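You operate a simulated robot arm through the tools that you are given. There is no shell and no other tool.

You run a simulated robot arm. Do the job below in one go: nothing can be reset, and whatever is moved stays where it is left.

Task
Lower the magnet, lid the yellow plate, unclamp it and undock the fine bottle.
Fine: bottle on the pipette bench, plate left in the holder; push the feeder tray in, the green plate in it. Set down upright: fine bead bottle.
Where things are to end (x, y in the base frame): fine bead bottle within 60 mm of [660, 270].

Only the result counts: the job must be done as asked and must still hold three seconds after the hand-in. Knocking over, shifting, dropping, spilling or breaking anything else fails it. Lids that push on must go on centred and level and be pressed home; caps that screw on are set level and turned clockwise until they are tight.

Robot
A 7-joint arm with a two-finger parallel gripper, fixed in place. Base frame: the origin is at the foot of the arm, x ahead of it, y to its left, z up. Lengths are in mm, angles in degrees, forces in N, time in s.
Its first joint turns from -166.0 to 166.0 degrees. Payload 3.43 kg.
The tool frame sits at the grasp point between the pads (the TCP): z along the fingers, y along the line on which they close. The tips reach 34 mm beyond it. Largest opening 128 mm; finger width 24, thickness 12; the body of the gripper, 48 by 130 mm, starts 96 mm behind the TCP.
Orientation is told as [roll, pitch, yaw] about the base's x, y, z axes, in that order, counted from this pose: with the fingers straight down and closing along the base's y, the tool's x points along the base's -x, its y along +y and its z along -z.

Tools
- The arm moves only by the tool move_arm. Its argument "steps" is text: rows parted by semicolons, each of 7 numbers parted by spaces: the turn, a rotation vector about the tool's x, y, z in degrees, then the shift along the tool's x, y, z in mm, then the finger opening in mm, from 0 to 128. In form: ax ay az x y z hand; .... A call has 1 to 20 rows; each row is the pose to reach, as a shift and turn from the pose commanded when the call began, along the tool's axes at that moment. Rows are played at 5 a second. More than 50 mm and 8.6 degrees between two rows, or a gripper value outside its range, and nothing of the call is played. Where a pose cannot be reached the arm comes as near as it can. A force on the tool above 90 N (or 10 N above the force at the start of the call, whichever is more), or a blocked arm, ends the call early, and 0.2 s more pass. The fingers move at their own pace (about 153 mm/s each) and stop on an object; they squeeze with about 25 N. The grip force told is the motor's: it shows also when the fingers shut on nothing. Time passes only in rows, and 0.2 s behind the last, so rows that repeat a pose let the fingers close. It gives the time, the measured TCP pose, the force on the tool (base axes), the opening and the grip force at its end, in the units of the frame above (readings bear some noise), with the torque about the TCP (base axes, N m) and any sound that the robot's microphone picked up, and new pictures: "pictures" is both (left out), scene, wrist or none.
- Cameras (640 x 400 px; columns grow to the right, rows downward): "scene" is fixed at [401.9, 500.2, 1607.7]; the picture's right is [-0.47, -0.88, 0.00], its down [-0.82, 0.44, -0.38] and it looks along [0.34, -0.18, -0.92] (base axes); focal length 308 px, centre (320, 200). "wrist" rides on the gripper at [76, -11, -160] in the tool frame; the picture's right is [0.15, 0.99, 0.00], its down [-0.88, 0.13, -0.46] and it looks along [-0.45, 0.07, 0.89] (tool axes); focal length 234 px, centre (320, 200). There is no depth. A picture from a camera that has moved, and an enlarged one, comes with that camera's place and axes in the base frame and with its lens.
- zoom(camera, box): a new picture of the part [left, top, right, bottom] of that camera's present view, enlarged. The clock stands still meanwhile.
- sign_off(): hands the job in; it is judged then, once.

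Places have to be worked out from the pictures, the camera data and where the tool is seen. Open the gripper and draw the arm clear of the work before you hand the job in, unless the task says otherwise.

The tools are called after ">>>" by a JSON object that holds its "method" and its "body". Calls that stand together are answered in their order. move_arm: Moves the arm, as the interface text tells. Its arguments: {"type":"object","properties":{"steps":{"type":"string"},"pictures":{"type":"string","enum":["both","scene","wrist","none"]}},"required":["steps"]} The other tools are called the same way: zoom (camera, box) takes an enlarged picture of a part of a camera's view; sign_off () hands the job in.

At the start:

```text
clock: 0.0
tool_pos: [456.0, 183.6, 1232.7]
orientation: [0.1, 0.0, 0.0]
ft_force: [-0.4, 1.1, 0.4]
moment: [0.01, 0.01, -0.03]
finger_gap: 127.9
gripper_force: 0.0
```

scene: 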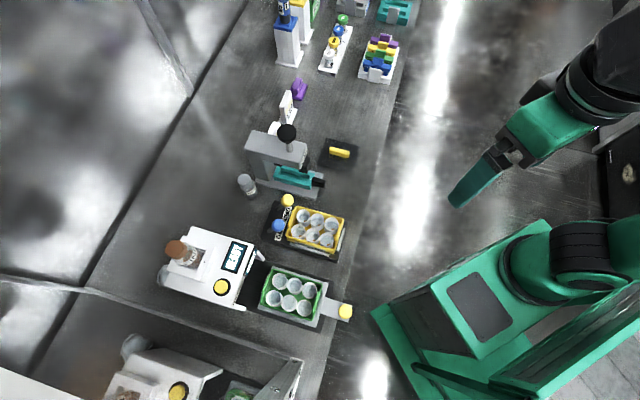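
wrist: 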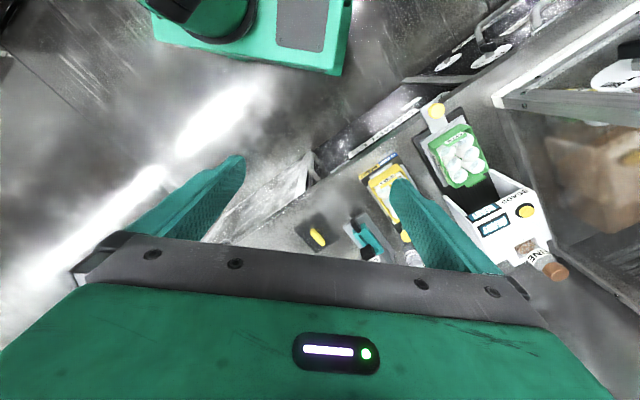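

I'll start by looking closely at the work area through the fixed camera before any motion.

>>> {"method": "zoom", "body": {"camera": "scene", "box": [140, 180, 360, 320]}}

>>> {"method": "zoom", "body": {"camera": "scene", "box": [220, 70, 380, 190]}}

>>> {"method": "zoom", "body": {"camera": "scene", "box": [240, 0, 440, 120]}}

>>> {"method": "zoom", "body": {"camera": "scene", "box": [80, 280, 340, 400]}}

>>> {"method": "zoom", "body": {"camera": "wrist", "box": [280, 80, 600, 300]}}

```text
2.86 times, centred on (250, 250) of scene
camera zoom: at [401.9, 500.2, 1607.7], right [-0.47, -0.88, 0.0], down [-0.82, 0.44, -0.38], along [0.34, -0.18, -0.92], focal length 880 px, centre (520, 57)
```

zoom: 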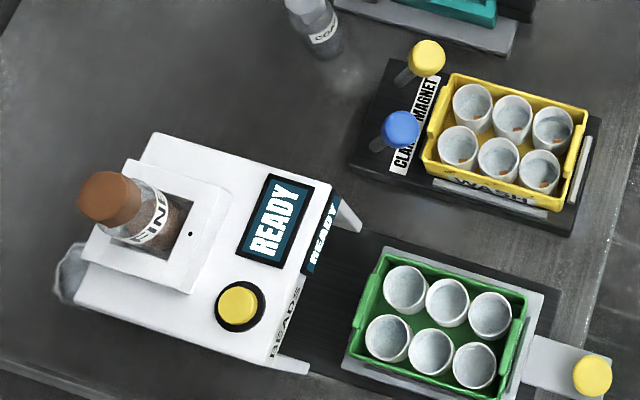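

```text
3.33 times, centred on (300, 130) of scene
camera zoom: at [401.9, 500.2, 1607.7], right [-0.47, -0.88, 0.0], down [-0.82, 0.44, -0.38], along [0.34, -0.18, -0.92], focal length 1026 px, centre (387, 433)
```

zoom: 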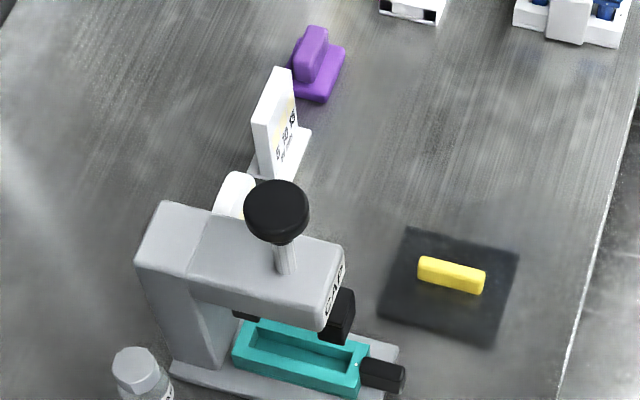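

```text
3.20 times, centred on (340, 60) of scene
camera zoom: at [401.9, 500.2, 1607.7], right [-0.47, -0.88, 0.0], down [-0.82, 0.44, -0.38], along [0.34, -0.18, -0.92], focal length 985 px, centre (256, 648)
```

zoom: 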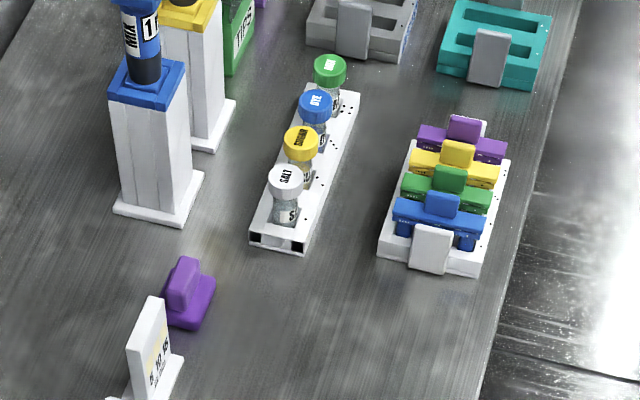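

```text
2.46 times, centred on (210, 340) of scene
camera zoom: at [401.9, 500.2, 1607.7], right [-0.47, -0.88, 0.0], down [-0.82, 0.44, -0.38], along [0.34, -0.18, -0.92], focal length 758 px, centre (591, -145)
```

zoom: 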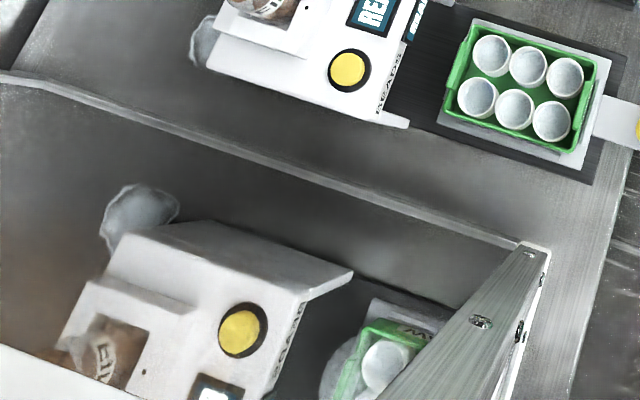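

```text
1.82 times, centred on (440, 190) of wrist
camera zoom: at [379.4, 173.2, 1393.0], right [-0.15, 0.99, 0.0], down [0.88, 0.13, 0.46], along [0.45, 0.07, -0.89], focal length 426 px, centre (102, 218)
```

zoom: 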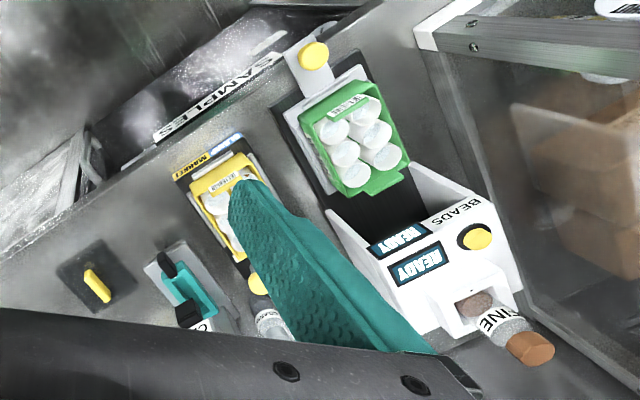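

The bench appears to be at about z≈800, with the yellow plate near (620, 400), the feeder tray knob near (402, 434, 851), and a dark lid with a yellow handle near (794, 229). I'll turn the tool to line up with the bench and lower it partway for a closer look.

>>> {"method": "move_arm", "body": {"steps": "0 0 -7.7 -17 19 25 128; 0 0 -15.4 -34 38 50 128; 0 0 -23 -51 57 75 128; 0 0 -30.7 -68 76 100 128; 0 0 -38.4 -85 95 125 128; 0 0 -46 -104 116 150 128", "pictures": "both"}}

```text
clock: 1.4
tool_pos: [545.8, 298.7, 1089.3]
orientation: [-0.5, -0.5, 46.1]
ft_force: [-0.4, -0.1, 0.8]
moment: [0.01, -0.04, -0.01]
finger_gap: 128.1
gripper_force: 0.1
camera wrist: at [498.9, 237.2, 1249.2], right [-0.81, 0.58, -0.01], down [0.51, 0.72, 0.46], along [0.28, 0.37, -0.89], focal length 234 px, centre (320, 200)
```

scene: 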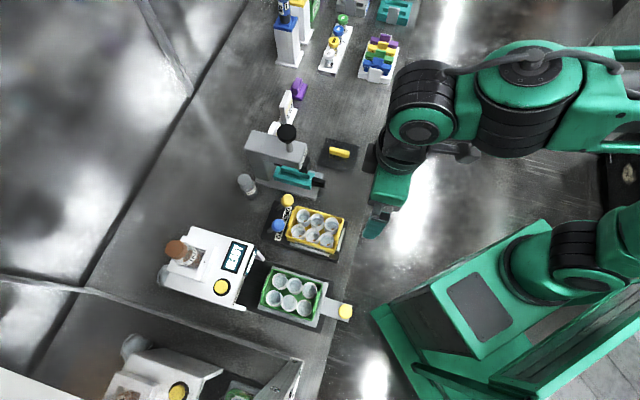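
wrist: 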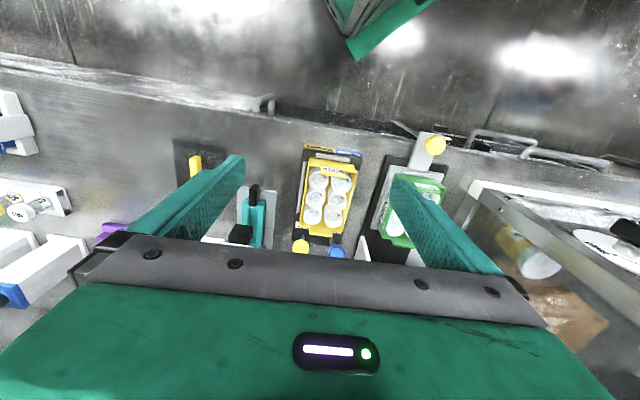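

The tool is now aligned with the bench. I'll zoom in on the plate, lid and feeder from both cameras.

>>> {"method": "zoom", "body": {"camera": "wrist", "box": [260, 120, 420, 265]}}

>>> {"method": "zoom", "body": {"camera": "wrist", "box": [150, 120, 310, 250]}}

>>> {"method": "zoom", "body": {"camera": "wrist", "box": [340, 100, 520, 270]}}

>>> {"method": "zoom", "body": {"camera": "scene", "box": [255, 185, 365, 260]}}

>>> {"method": "zoom", "body": {"camera": "scene", "box": [145, 220, 275, 310]}}

```text
2.76 times, centred on (340, 192) of wrist
camera zoom: at [498.9, 237.2, 1249.2], right [-0.81, 0.58, -0.01], down [0.51, 0.72, 0.46], along [0.28, 0.37, -0.89], focal length 646 px, centre (265, 221)
```

zoom: 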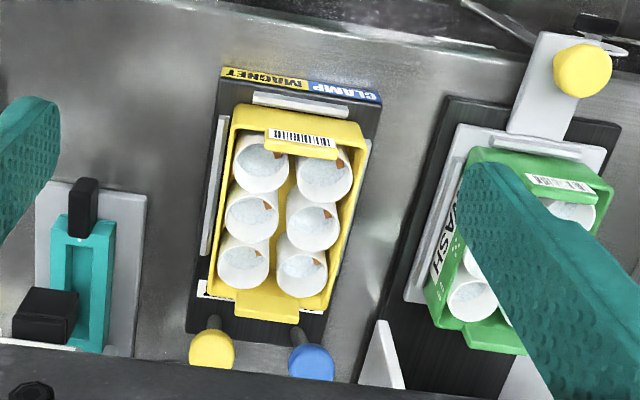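

```text
3.08 times, centred on (230, 185) of wrist
camera zoom: at [498.9, 237.2, 1249.2], right [-0.81, 0.58, -0.01], down [0.51, 0.72, 0.46], along [0.28, 0.37, -0.89], focal length 720 px, centre (597, 246)
```

zoom: 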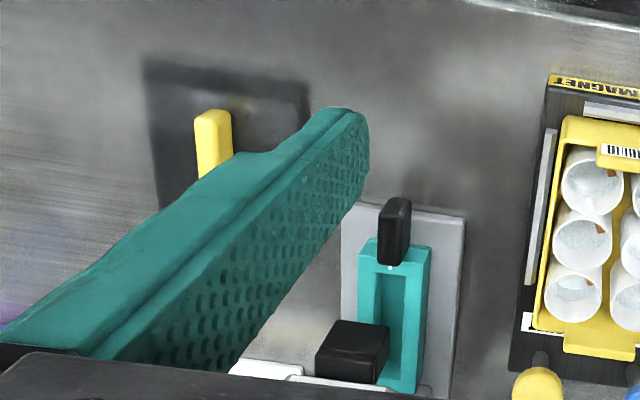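

```text
2.35 times, centred on (430, 185) of wrist
camera zoom: at [498.9, 237.2, 1249.2], right [-0.81, 0.58, -0.01], down [0.51, 0.72, 0.46], along [0.28, 0.37, -0.89], focal length 551 px, centre (61, 235)
```

zoom: 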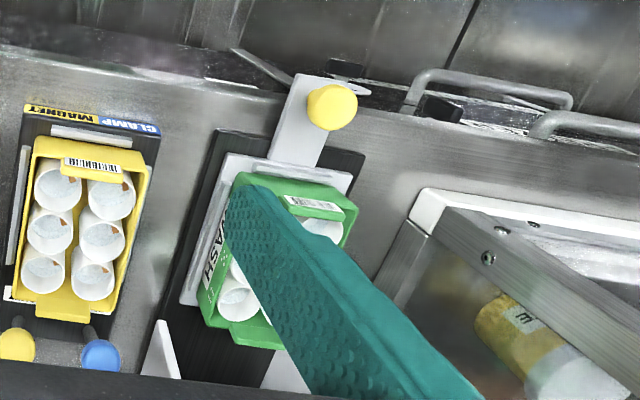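

```text
5.33 times, centred on (310, 222) of scene
camera zoom: at [401.9, 500.2, 1607.7], right [-0.47, -0.88, 0.0], down [-0.82, 0.44, -0.38], along [0.34, -0.18, -0.92], focal length 1642 px, centre (373, 80)
```

zoom: 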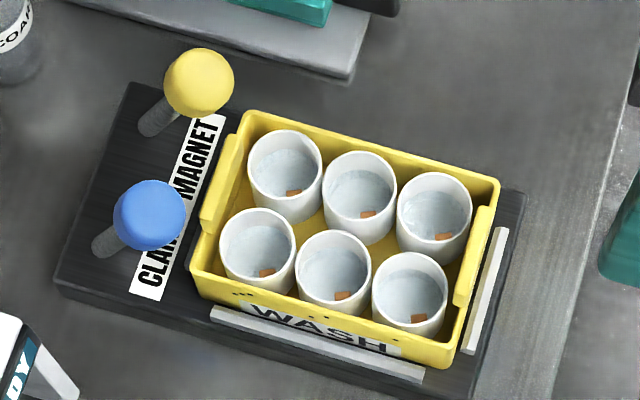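

```text
4.44 times, centred on (210, 265) of scene
camera zoom: at [401.9, 500.2, 1607.7], right [-0.47, -0.88, 0.0], down [-0.82, 0.44, -0.38], along [0.34, -0.18, -0.92], focal length 1369 px, centre (809, -89)
```

zoom: 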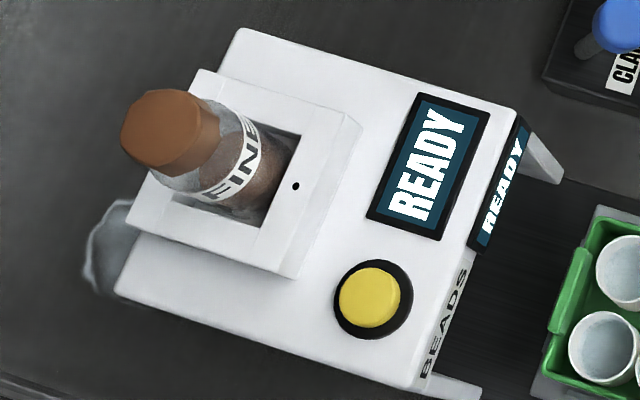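

The magnet and clamp levers are ball-topped and about 100 mm tall, with yellow near (693, 435, 910) and blue near (645, 482, 909). I'll move over the lid next to see it closely, keeping well above everything.

>>> {"method": "move_arm", "body": {"steps": "0 0 0 -6 -35 0 128; 0 0 0 -13 -71 10 128; 0 0 0 -19 -106 25 128; 0 0 0 -26 -142 45 128; 0 0 0 -32 -177 65 128; 0 0 0 -39 -213 83 128; 0 0 0 -39 -213 83 128; 0 0 0 -39 -213 83 128", "pictures": "both"}}

```text
clock: 3.2
tool_pos: [727.2, 179.1, 1008.8]
orientation: [-0.5, -0.5, 46.1]
ft_force: [-0.1, 0.2, 0.4]
moment: [0.04, 0.0, 0.01]
finger_gap: 128.0
gripper_force: 0.1
camera wrist: at [679.5, 118.3, 1167.6], right [-0.81, 0.58, -0.01], down [0.51, 0.72, 0.46], along [0.28, 0.37, -0.89], focal length 234 px, centre (320, 200)
```

scene: 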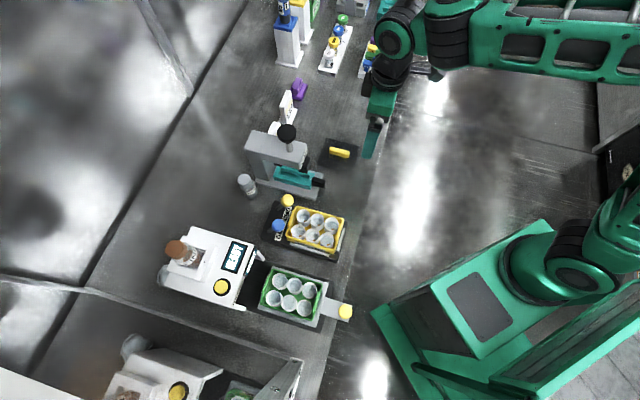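
wrist: 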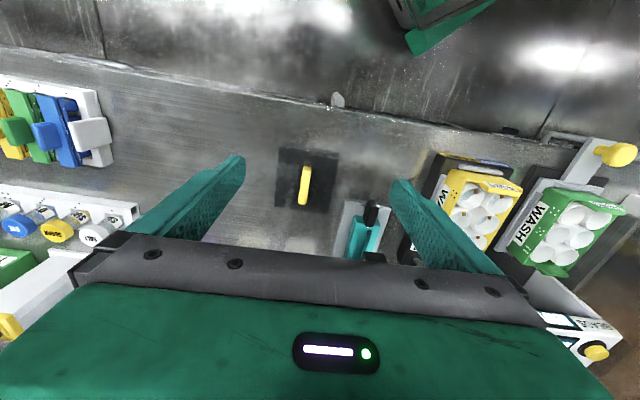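

>>> {"method": "zoom", "body": {"camera": "wrist", "box": [240, 130, 400, 230]}}

>>> {"method": "zoom", "body": {"camera": "wrist", "box": [390, 130, 640, 290]}}

>>> {"method": "zoom", "body": {"camera": "scene", "box": [300, 125, 370, 180]}}

```text
4.00 times, centred on (320, 180) of wrist
camera zoom: at [679.5, 118.3, 1167.6], right [-0.81, 0.58, -0.01], down [0.51, 0.72, 0.46], along [0.28, 0.37, -0.89], focal length 937 px, centre (320, 280)
```

zoom: 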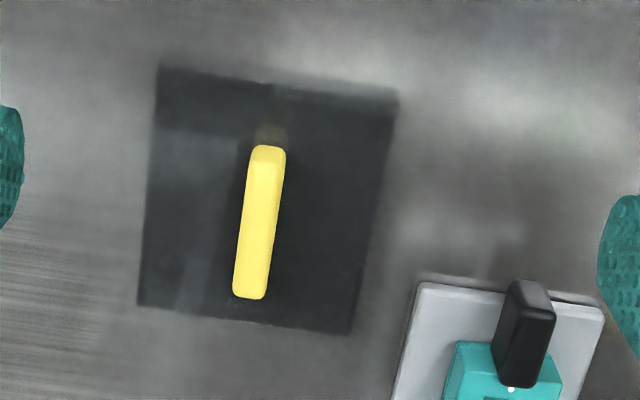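

```text
2.50 times, centred on (515, 210) of wrist
camera zoom: at [679.5, 118.3, 1167.6], right [-0.81, 0.58, -0.01], down [0.51, 0.72, 0.46], along [0.28, 0.37, -0.89], focal length 585 px, centre (-168, 175)
```

zoom: 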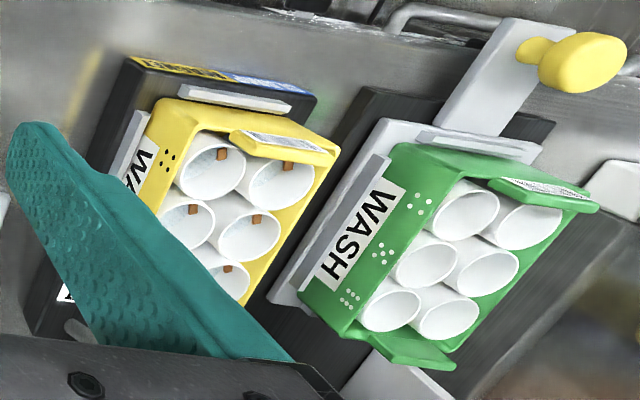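

```text
7.27 times, centred on (335, 152) of scene
camera zoom: at [401.9, 500.2, 1607.7], right [-0.47, -0.88, 0.0], down [-0.82, 0.44, -0.38], along [0.34, -0.18, -0.92], focal length 2240 px, centre (211, 546)
```

zoom: 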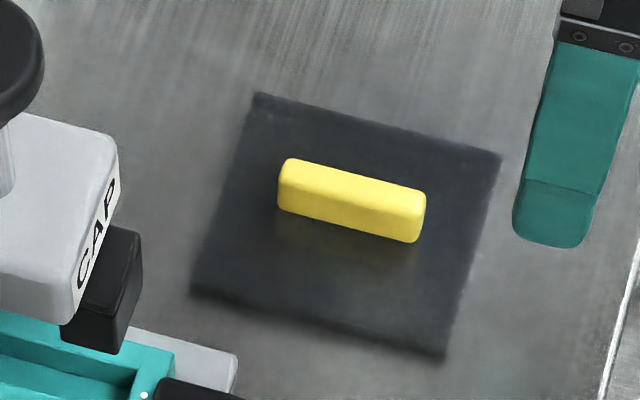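

The lid is a dark plate of about 95 × 109 mm centred near (792, 228), with a yellow bar handle whose top is near z≈820. Next I'll fly over the plate holder to inspect the levers and the feeder, moving sideways first and then forward.

>>> {"method": "move_arm", "body": {"steps": "0 0 0 0 40 0 128; 0 0 0 0 80 0 128; 0 0 0 0 120 0 128; 0 0 0 0 160 0 128; 0 0 0 -5 200 0 128; 0 0 0 -20 236 0 128; 0 0 0 -40 236 0 128; 0 0 0 -40 236 0 128", "pictures": "both"}}

```text
clock: 5.0
tool_pos: [585.0, 372.3, 1006.7]
orientation: [-0.4, -0.5, 45.8]
ft_force: [0.3, 0.4, -0.7]
moment: [0.01, 0.0, 0.03]
finger_gap: 128.1
gripper_force: 0.0
camera wrist: at [538.9, 311.0, 1166.7], right [-0.81, 0.58, -0.01], down [0.51, 0.72, 0.46], along [0.28, 0.37, -0.89], focal length 234 px, centre (320, 200)
```

scene: 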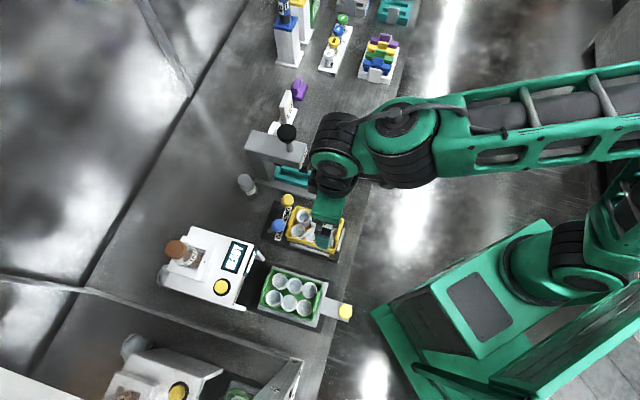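
wrist: 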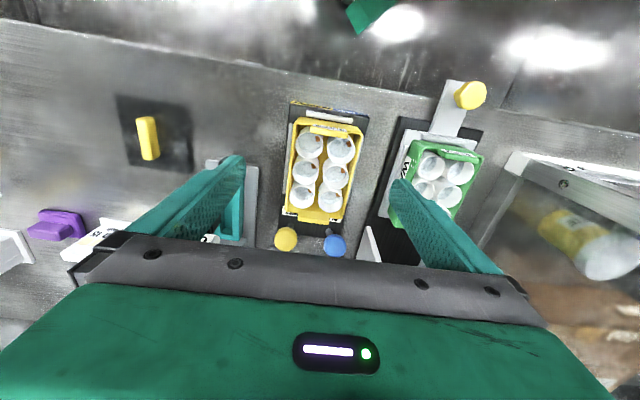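

>>> {"method": "zoom", "body": {"camera": "wrist", "box": [250, 80, 410, 265]}}

>>> {"method": "zoom", "body": {"camera": "wrist", "box": [370, 70, 510, 170]}}

>>> {"method": "zoom", "body": {"camera": "wrist", "box": [260, 190, 380, 265]}}

```text
2.16 times, centred on (330, 172) of wrist
camera zoom: at [538.9, 311.0, 1166.7], right [-0.81, 0.58, -0.01], down [0.51, 0.72, 0.46], along [0.28, 0.37, -0.89], focal length 506 px, centre (298, 260)
```

zoom: 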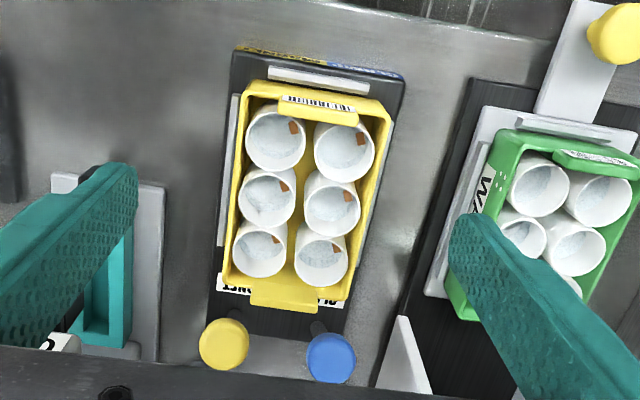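

```text
4.00 times, centred on (440, 120) of wrist
camera zoom: at [538.9, 311.0, 1166.7], right [-0.81, 0.58, -0.01], down [0.51, 0.72, 0.46], along [0.28, 0.37, -0.89], focal length 937 px, centre (-160, 520)
```

zoom: 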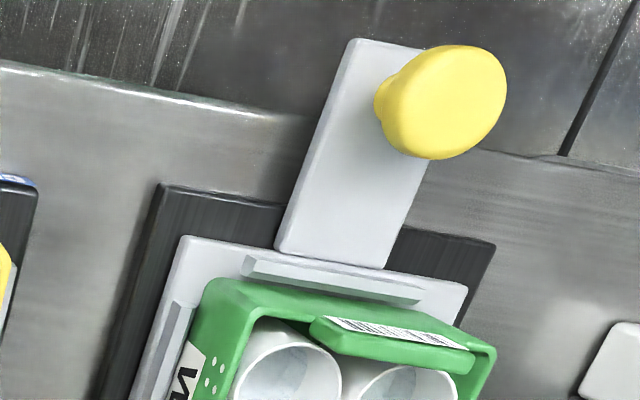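

```text
5.33 times, centred on (320, 228) of wrist
camera zoom: at [538.9, 311.0, 1166.7], right [-0.81, 0.58, -0.01], down [0.51, 0.72, 0.46], along [0.28, 0.37, -0.89], focal length 1249 px, centre (320, 53)
```

zoom: 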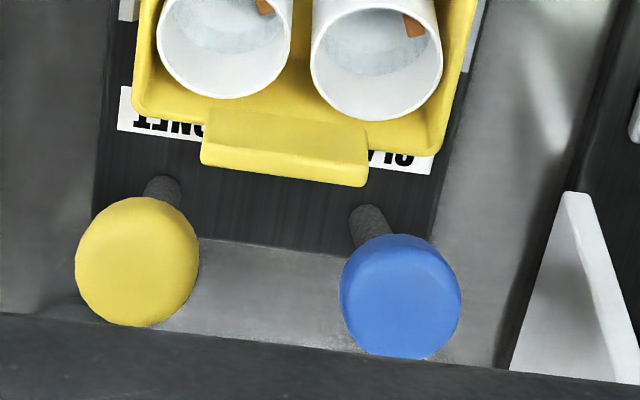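

Both levers lean about 23° toward the plate, and the beads are gathered to one side, so the magnet is up and the clamp is closed. I'll move forward so the camera looks straight down on the plate and I can measure it properly.

>>> {"method": "move_arm", "body": {"steps": "0 0 0 -40 3 0 128; 0 0 0 -80 6 0 128; 0 0 0 -123 10 0 128; 0 0 0 -123 10 10 128; 0 0 0 -123 10 10 128", "pictures": "both"}}

>>> {"method": "zoom", "body": {"camera": "wrist", "box": [240, 20, 400, 160]}}

>>> {"method": "zoom", "body": {"camera": "wrist", "box": [240, 100, 400, 240]}}

>>> {"method": "zoom", "body": {"camera": "wrist", "box": [390, 60, 640, 290]}}

```text
clock: 6.2
tool_pos: [664.1, 468.0, 996.9]
orientation: [-0.5, -0.5, 45.9]
ft_force: [0.7, 0.3, -0.6]
moment: [0.01, 0.0, 0.0]
finger_gap: 128.1
gripper_force: 0.0
camera wrist: at [617.2, 406.5, 1157.3], right [-0.81, 0.58, -0.01], down [0.51, 0.72, 0.46], along [0.28, 0.37, -0.89], focal length 234 px, centre (320, 200)
```

scene: 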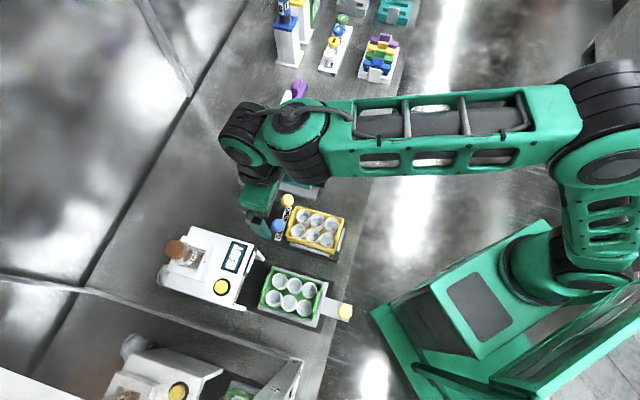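
wrist: 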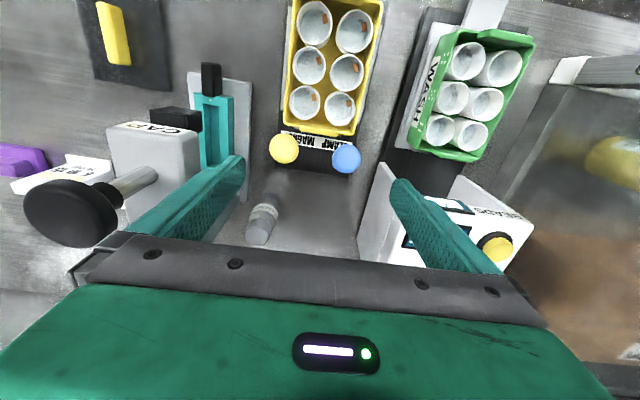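

```text
2.86 times, centred on (320, 90) of wrist
camera zoom: at [617.2, 406.5, 1157.3], right [-0.81, 0.58, -0.01], down [0.51, 0.72, 0.46], along [0.28, 0.37, -0.89], focal length 669 px, centre (320, 514)
```

zoom: 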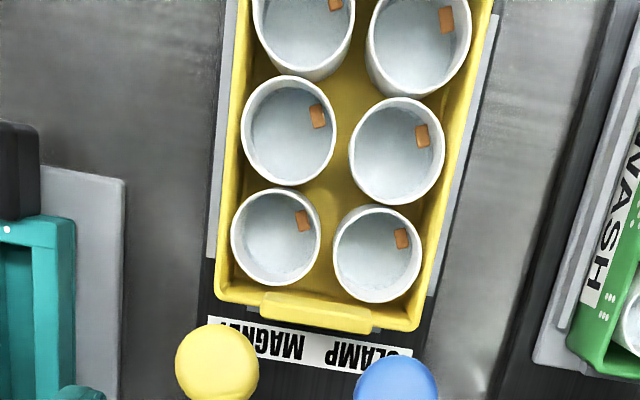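

```text
2.86 times, centred on (320, 170) of wrist
camera zoom: at [617.2, 406.5, 1157.3], right [-0.81, 0.58, -0.01], down [0.51, 0.72, 0.46], along [0.28, 0.37, -0.89], focal length 669 px, centre (320, 286)
```

zoom: 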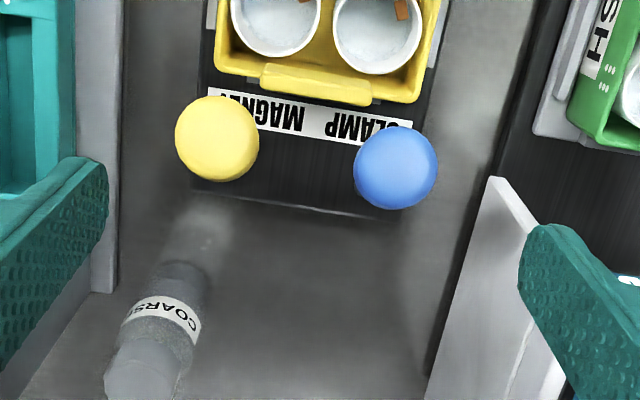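

```text
1.74 times, centred on (515, 175) of wrist
camera zoom: at [617.2, 406.5, 1157.3], right [-0.81, 0.58, -0.01], down [0.51, 0.72, 0.46], along [0.28, 0.37, -0.89], focal length 407 px, centre (-19, 244)
```

zoom: 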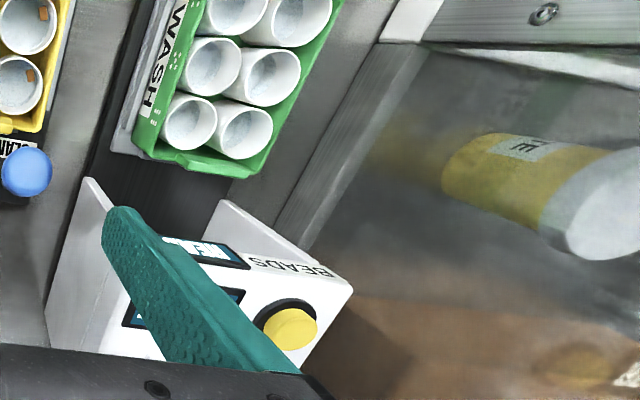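

The coarse bottle stands clear behind the levers, near (793, 506). I'll close the fingers and come down on the plate side of the yellow magnet lever, with the tips about 8 mm below its ball centre.

>>> {"method": "move_arm", "body": {"steps": "0 0 0 24 -20 0 60; 0 0 0 48 -40 0 0; 0 0 0 48 -40 20 0; 0 0 0 48 -40 40 0; 0 0 0 48 -40 58 0; 0 0 0 48 -40 58 0; 0 0 0 48 -40 58 0", "pictures": "both"}}

>>> {"method": "zoom", "body": {"camera": "wrist", "box": [220, 60, 440, 270]}}

>>> {"method": "zoom", "body": {"camera": "scene", "box": [240, 170, 360, 260]}}

```text
clock: 7.8
tool_pos: [659.7, 405.2, 939.9]
orientation: [-0.5, -0.4, 46.0]
ft_force: [0.1, 1.2, -0.5]
moment: [0.03, 0.01, 0.02]
finger_gap: 0.0
gripper_force: 24.5
camera wrist: at [612.9, 344.1, 1099.2], right [-0.81, 0.58, -0.01], down [0.51, 0.72, 0.46], along [0.28, 0.37, -0.89], focal length 234 px, centre (320, 200)
```

scene: 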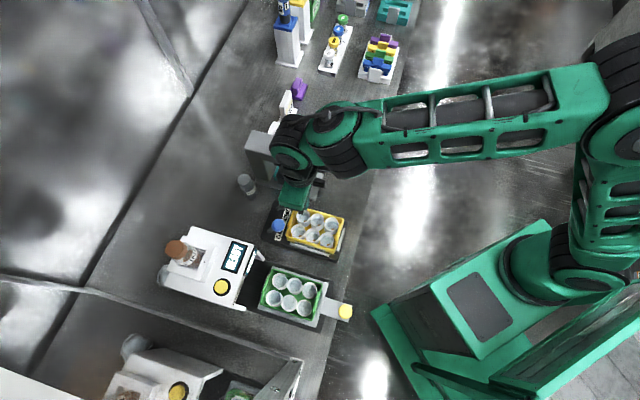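
wrist: 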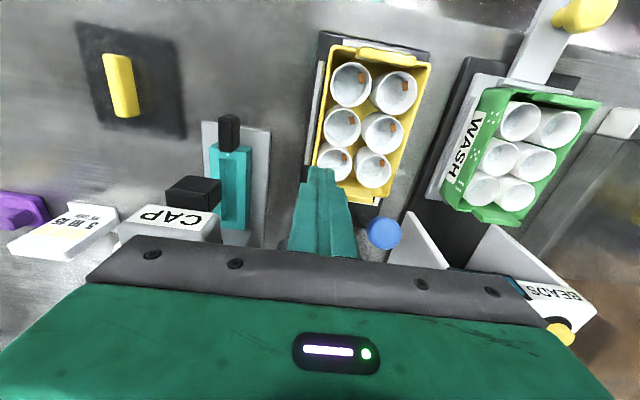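

```text
1.90 times, centred on (330, 165) of wrist
camera zoom: at [612.9, 344.1, 1099.2], right [-0.81, 0.58, -0.01], down [0.51, 0.72, 0.46], along [0.28, 0.37, -0.89], focal length 446 px, centre (301, 267)
```

zoom: 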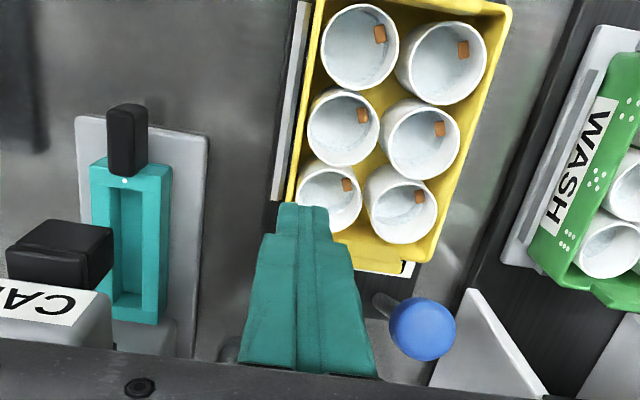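

```text
4.44 times, centred on (300, 215) of scene
camera zoom: at [401.9, 500.2, 1607.7], right [-0.47, -0.88, 0.0], down [-0.82, 0.44, -0.38], along [0.34, -0.18, -0.92], focal length 1369 px, centre (409, 133)
```

zoom: 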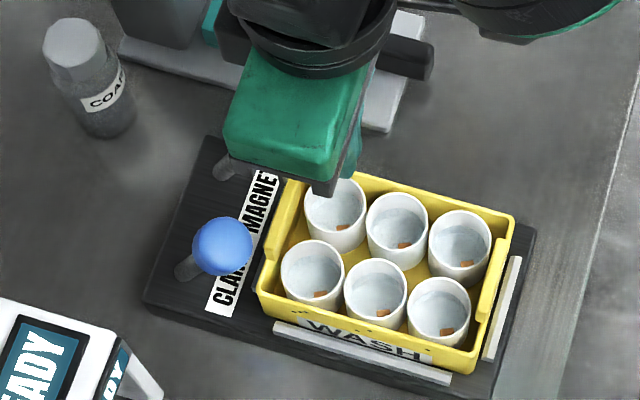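

The fingers are closed behind the yellow ball (tool F≈750, ball F≈794, in line). I'll push it away from the plate in small rows and watch the force.

>>> {"method": "move_arm", "body": {"steps": "0 0 0 -8 2 0 0; 0 0 0 -16 2 0 0; 0 0 0 -22 2 0 0; 0 0 0 -28 2 0 0; 0 0 0 -34 2 0 0; 0 0 0 -40 2 0 0; 0 0 0 -46 2 0 0; 0 0 0 -52 2 0 0", "pictures": "both"}}

```text
clock: 9.6
tool_pos: [694.1, 444.2, 940.6]
orientation: [-0.4, -0.4, 46.0]
ft_force: [0.1, -0.2, 0.7]
moment: [0.01, -0.02, -0.01]
finger_gap: 0.2
gripper_force: 25.1
camera wrist: at [647.7, 382.4, 1099.7], right [-0.81, 0.58, -0.01], down [0.51, 0.72, 0.46], along [0.28, 0.37, -0.89], focal length 234 px, centre (320, 200)
```

scene: 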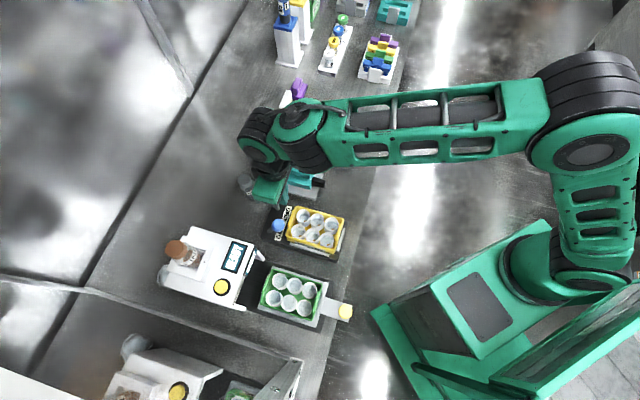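
wrist: 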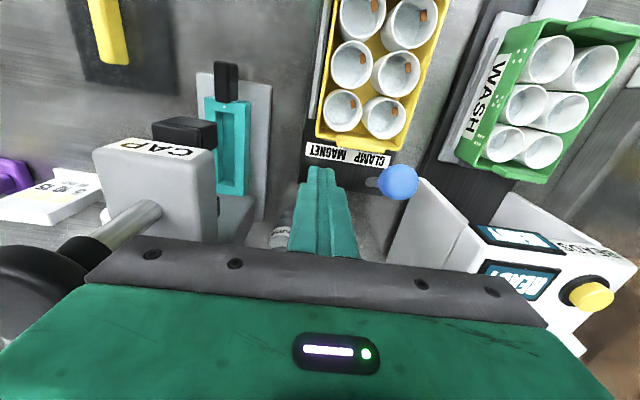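

>>> {"method": "zoom", "body": {"camera": "scene", "box": [230, 165, 330, 240]}}

>>> {"method": "zoom", "body": {"camera": "wrist", "box": [240, 120, 440, 270]}}

```text
5.33 times, centred on (280, 202) of scene
camera zoom: at [401.9, 500.2, 1607.7], right [-0.47, -0.88, 0.0], down [-0.82, 0.44, -0.38], along [0.34, -0.18, -0.92], focal length 1642 px, centre (533, 187)
```

zoom: 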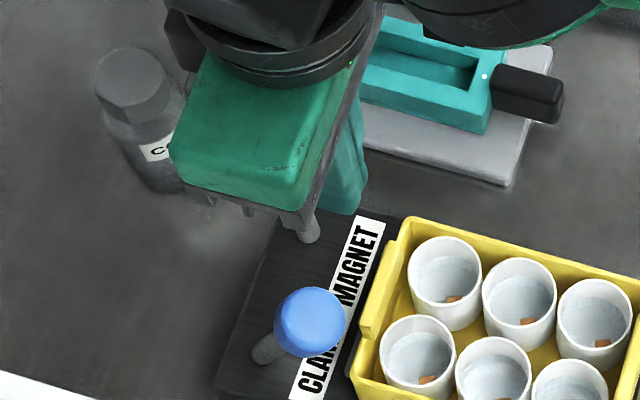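

```text
2.67 times, centred on (340, 195) of wrist
camera zoom: at [647.7, 382.4, 1099.7], right [-0.81, 0.58, -0.01], down [0.51, 0.72, 0.46], along [0.28, 0.37, -0.89], focal length 624 px, centre (267, 213)
```

zoom: 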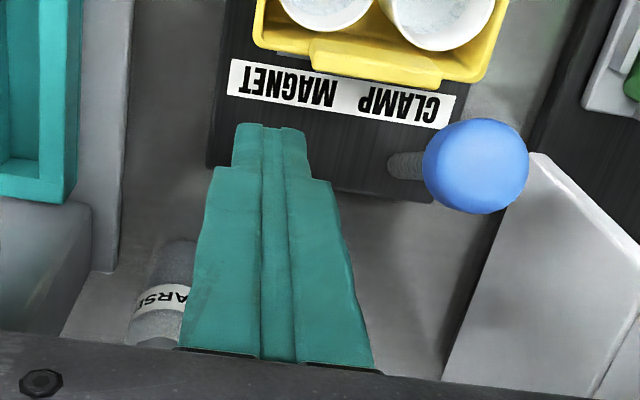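

>>> {"method": "move_arm", "body": {"steps": "0 0 0 -6 0 0 0; 0 0 0 -12 0 0 0; 0 0 0 -18 0 0 0; 0 0 0 -24 0 0 0; 0 0 0 -30 0 0 0; 0 0 0 -35 0 0 0; 0 0 0 -40 0 0 0", "pictures": "both"}}

>>> {"method": "zoom", "body": {"camera": "scene", "box": [230, 165, 330, 240]}}

>>> {"method": "zoom", "body": {"camera": "wrist", "box": [240, 80, 440, 270]}}

```text
clock: 11.2
tool_pos: [716.7, 468.4, 939.9]
orientation: [-0.5, 0.6, 46.0]
ft_force: [-51.8, -57.5, 6.7]
moment: [-1.72, 0.86, -0.17]
finger_gap: 0.0
gripper_force: 24.7
camera wrist: at [672.4, 407.9, 1101.1], right [-0.81, 0.58, -0.01], down [0.52, 0.73, 0.45], along [0.26, 0.36, -0.89], focal length 234 px, centre (320, 200)
```

scene: 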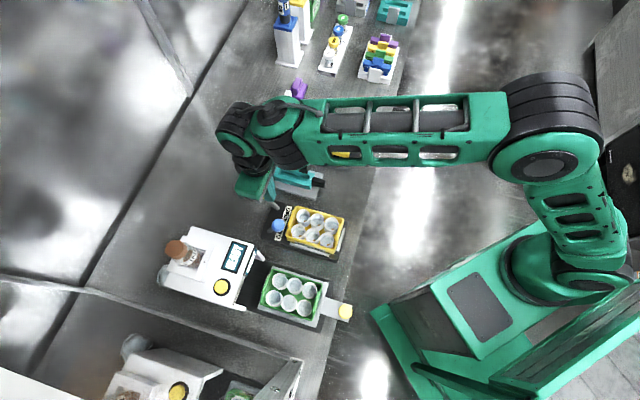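
wrist: 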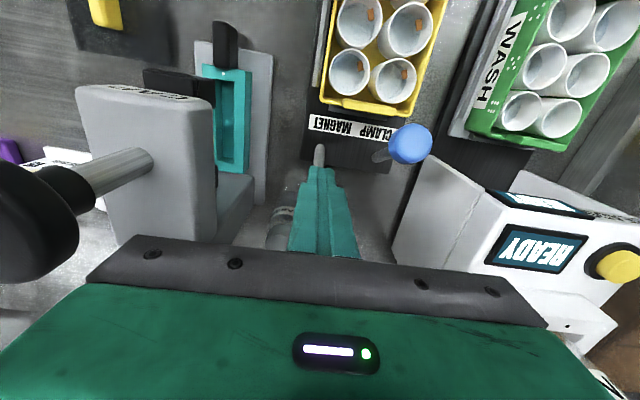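

```text
5.33 times, centred on (280, 202) of scene
camera zoom: at [401.9, 500.2, 1607.7], right [-0.47, -0.88, 0.0], down [-0.82, 0.44, -0.38], along [0.34, -0.18, -0.92], focal length 1642 px, centre (533, 187)
```

zoom: 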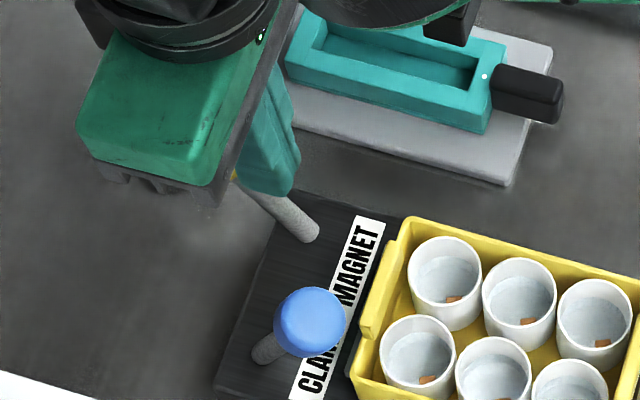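

```text
2.11 times, centred on (340, 175) of wrist
camera zoom: at [672.4, 407.9, 1101.1], right [-0.81, 0.58, -0.01], down [0.52, 0.73, 0.45], along [0.26, 0.36, -0.89], focal length 493 px, centre (278, 253)
```

zoom: 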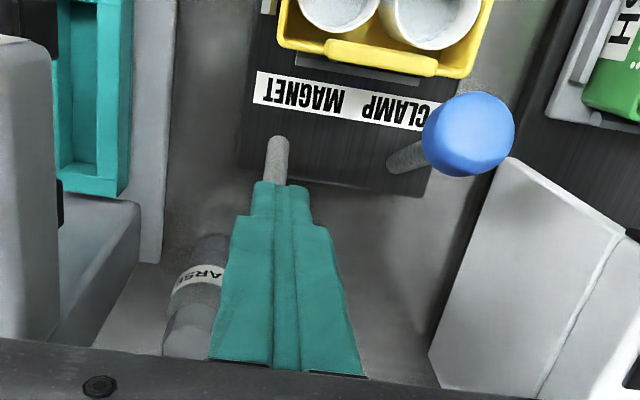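

The lever swung over and met a hard stop at about 77 N. I'll back off and check that it stays over and how the beads look.

>>> {"method": "move_arm", "body": {"steps": "0 0 0 15 0 0 0; 0 0 0 35 0 0 0; 0 0 0 55 0 -20 0; 0 0 0 75 0 -50 0; 0 0 0 95 0 -60 0; 0 0 0 95 0 -60 0", "pictures": "both"}}

>>> {"method": "zoom", "body": {"camera": "scene", "box": [240, 175, 350, 260]}}

>>> {"method": "zoom", "body": {"camera": "wrist", "box": [240, 60, 440, 260]}}

```text
clock: 12.6
tool_pos: [656.2, 405.6, 1000.6]
orientation: [-0.5, -0.5, 45.9]
ft_force: [-0.2, 0.1, 0.0]
moment: [-0.03, -0.03, 0.01]
finger_gap: 0.1
gripper_force: 24.7
camera wrist: at [608.3, 343.4, 1160.2], right [-0.81, 0.58, -0.01], down [0.51, 0.72, 0.46], along [0.28, 0.37, -0.89], focal length 234 px, centre (320, 200)
```

scene: 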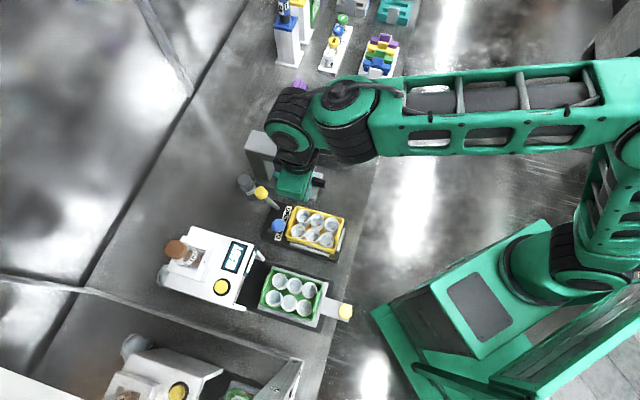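
wrist: 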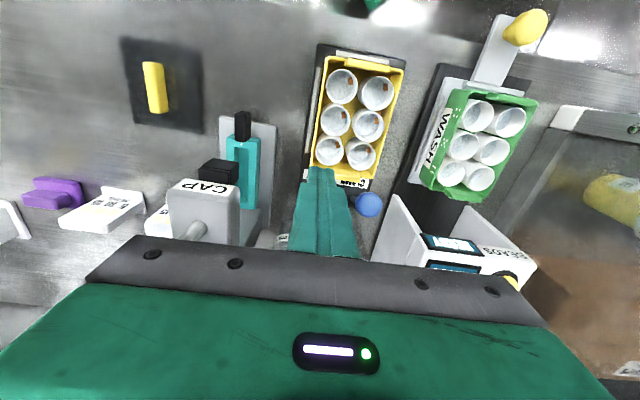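

```text
4.71 times, centred on (295, 218) of scene
camera zoom: at [401.9, 500.2, 1607.7], right [-0.47, -0.88, 0.0], down [-0.82, 0.44, -0.38], along [0.34, -0.18, -0.92], focal length 1449 px, centre (438, 118)
```

zoom: 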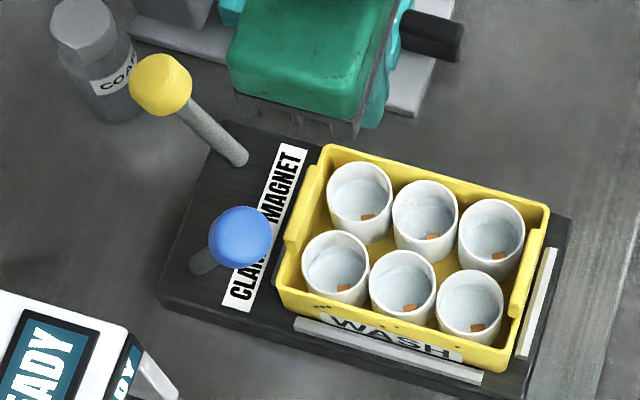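

```text
2.00 times, centred on (340, 160) of wrist
camera zoom: at [608.3, 343.4, 1160.2], right [-0.81, 0.58, -0.01], down [0.51, 0.72, 0.46], along [0.28, 0.37, -0.89], focal length 468 px, centre (280, 280)
```

zoom: 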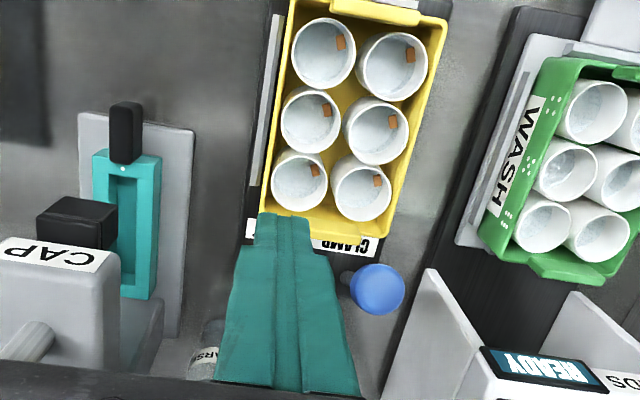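

The magnet lever now leans fully the other way and stays there. Next I'll go over the lid for a closer measurement before grasping its handle, backing toward the robot first to stay clear of the press.

>>> {"method": "move_arm", "body": {"steps": "0 0 0 30 0 0 0; 0 0 0 48 -20 0 60; 0 0 0 48 -65 0 128; 0 0 0 48 -110 0 128; 0 0 0 48 -155 0 128; 0 0 0 40 -200 0 128; 0 0 0 33 -221 20 128; 0 0 0 33 -221 60 128; 0 0 0 33 -221 100 128; 0 0 0 33 -221 100 128", "pictures": "both"}}

>>> {"method": "zoom", "body": {"camera": "wrist", "box": [220, 80, 420, 240]}}

>>> {"method": "zoom", "body": {"camera": "scene", "box": [290, 120, 390, 190]}}

```text
clock: 14.8
tool_pos: [793.0, 226.7, 902.6]
orientation: [-0.5, -0.5, 46.0]
ft_force: [0.4, -0.6, -0.8]
moment: [-0.01, -0.02, -0.01]
finger_gap: 128.2
gripper_force: 0.0
camera wrist: at [746.3, 165.8, 1062.2], right [-0.81, 0.58, -0.01], down [0.51, 0.72, 0.46], along [0.28, 0.37, -0.89], focal length 234 px, centre (320, 200)
```

scene: 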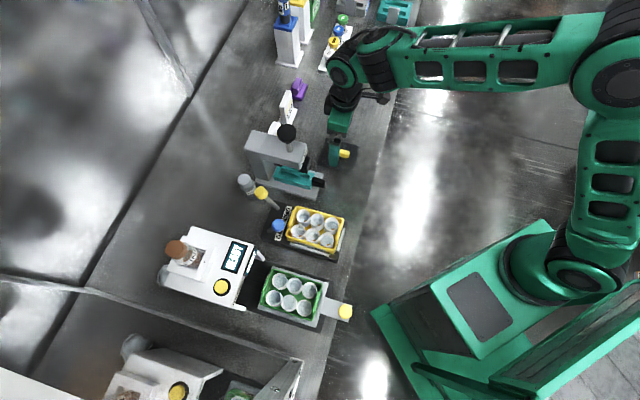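
wrist: 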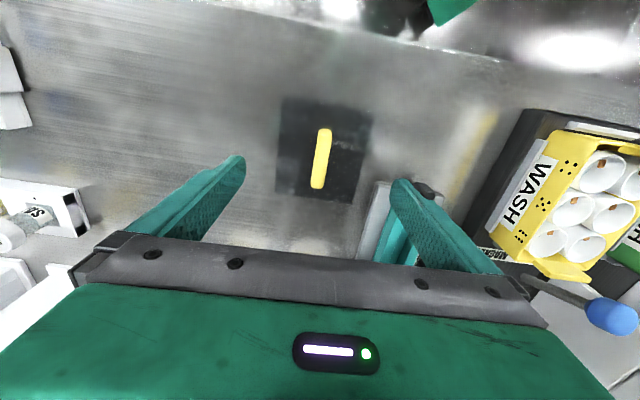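

```text
2.50 times, centred on (320, 160) of wrist
camera zoom: at [746.3, 165.8, 1062.2], right [-0.81, 0.58, -0.01], down [0.51, 0.72, 0.46], along [0.28, 0.37, -0.89], focal length 585 px, centre (320, 300)
```

zoom: 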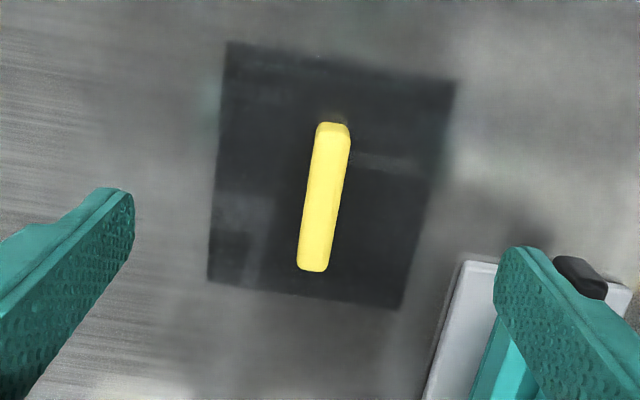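

```text
5.71 times, centred on (340, 155) of scene
camera zoom: at [401.9, 500.2, 1607.7], right [-0.47, -0.88, 0.0], down [-0.82, 0.44, -0.38], along [0.34, -0.18, -0.92], focal length 1760 px, centre (206, 457)
```

zoom: 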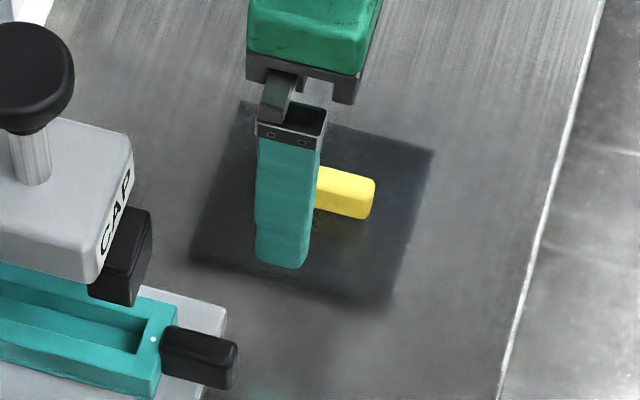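

>>> {"method": "zoom", "body": {"camera": "wrist", "box": [270, 80, 390, 155]}}

>>> {"method": "zoom", "body": {"camera": "wrist", "box": [270, 135, 390, 220]}}

>>> {"method": "zoom", "body": {"camera": "wrist", "box": [490, 100, 640, 290]}}

>>> {"method": "zoom", "body": {"camera": "scene", "box": [315, 130, 375, 180]}}

```text
5.33 times, centred on (330, 118) of wrist
camera zoom: at [746.3, 165.8, 1062.2], right [-0.81, 0.58, -0.01], down [0.51, 0.72, 0.46], along [0.28, 0.37, -0.89], focal length 1249 px, centre (267, 640)
```

zoom: 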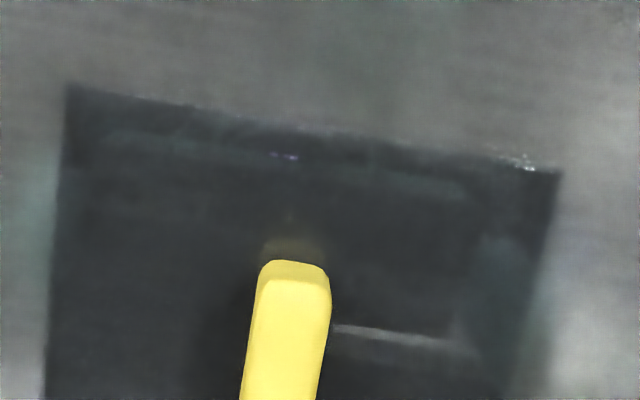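

```text
4.71 times, centred on (330, 178) of wrist
camera zoom: at [746.3, 165.8, 1062.2], right [-0.81, 0.58, -0.01], down [0.51, 0.72, 0.46], along [0.28, 0.37, -0.89], focal length 1102 px, centre (273, 306)
```

zoom: 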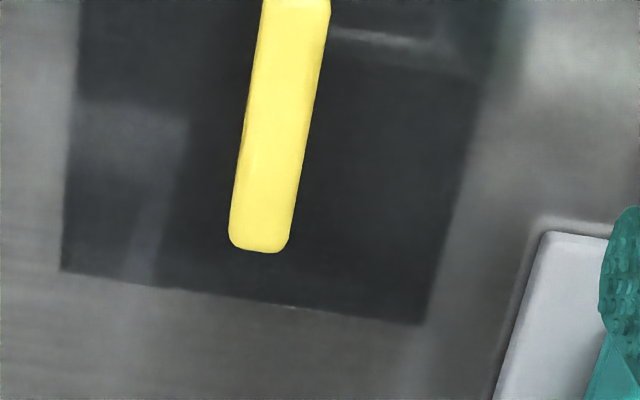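

```text
2.11 times, centred on (565, 195) of wrist
camera zoom: at [746.3, 165.8, 1062.2], right [-0.81, 0.58, -0.01], down [0.51, 0.72, 0.46], along [0.28, 0.37, -0.89], focal length 493 px, centre (-196, 210)
```

zoom: 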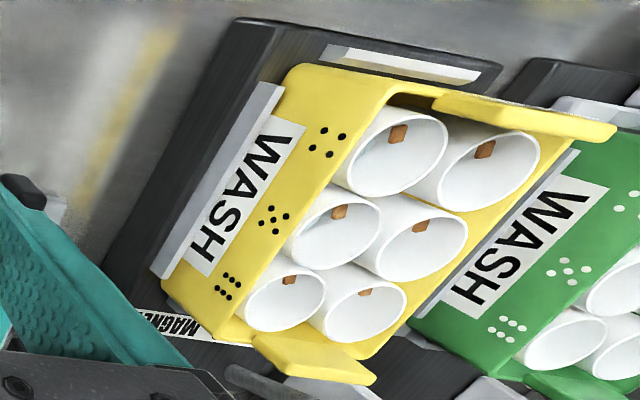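

```text
8.00 times, centred on (345, 155) of scene
camera zoom: at [401.9, 500.2, 1607.7], right [-0.47, -0.88, 0.0], down [-0.82, 0.44, -0.38], along [0.34, -0.18, -0.92], focal length 2464 px, centre (120, 560)
```

zoom: 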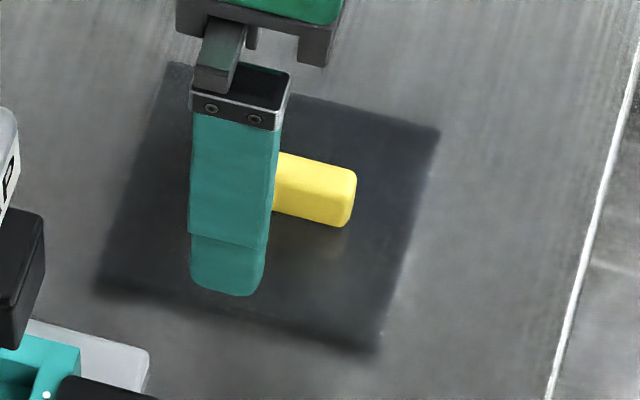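

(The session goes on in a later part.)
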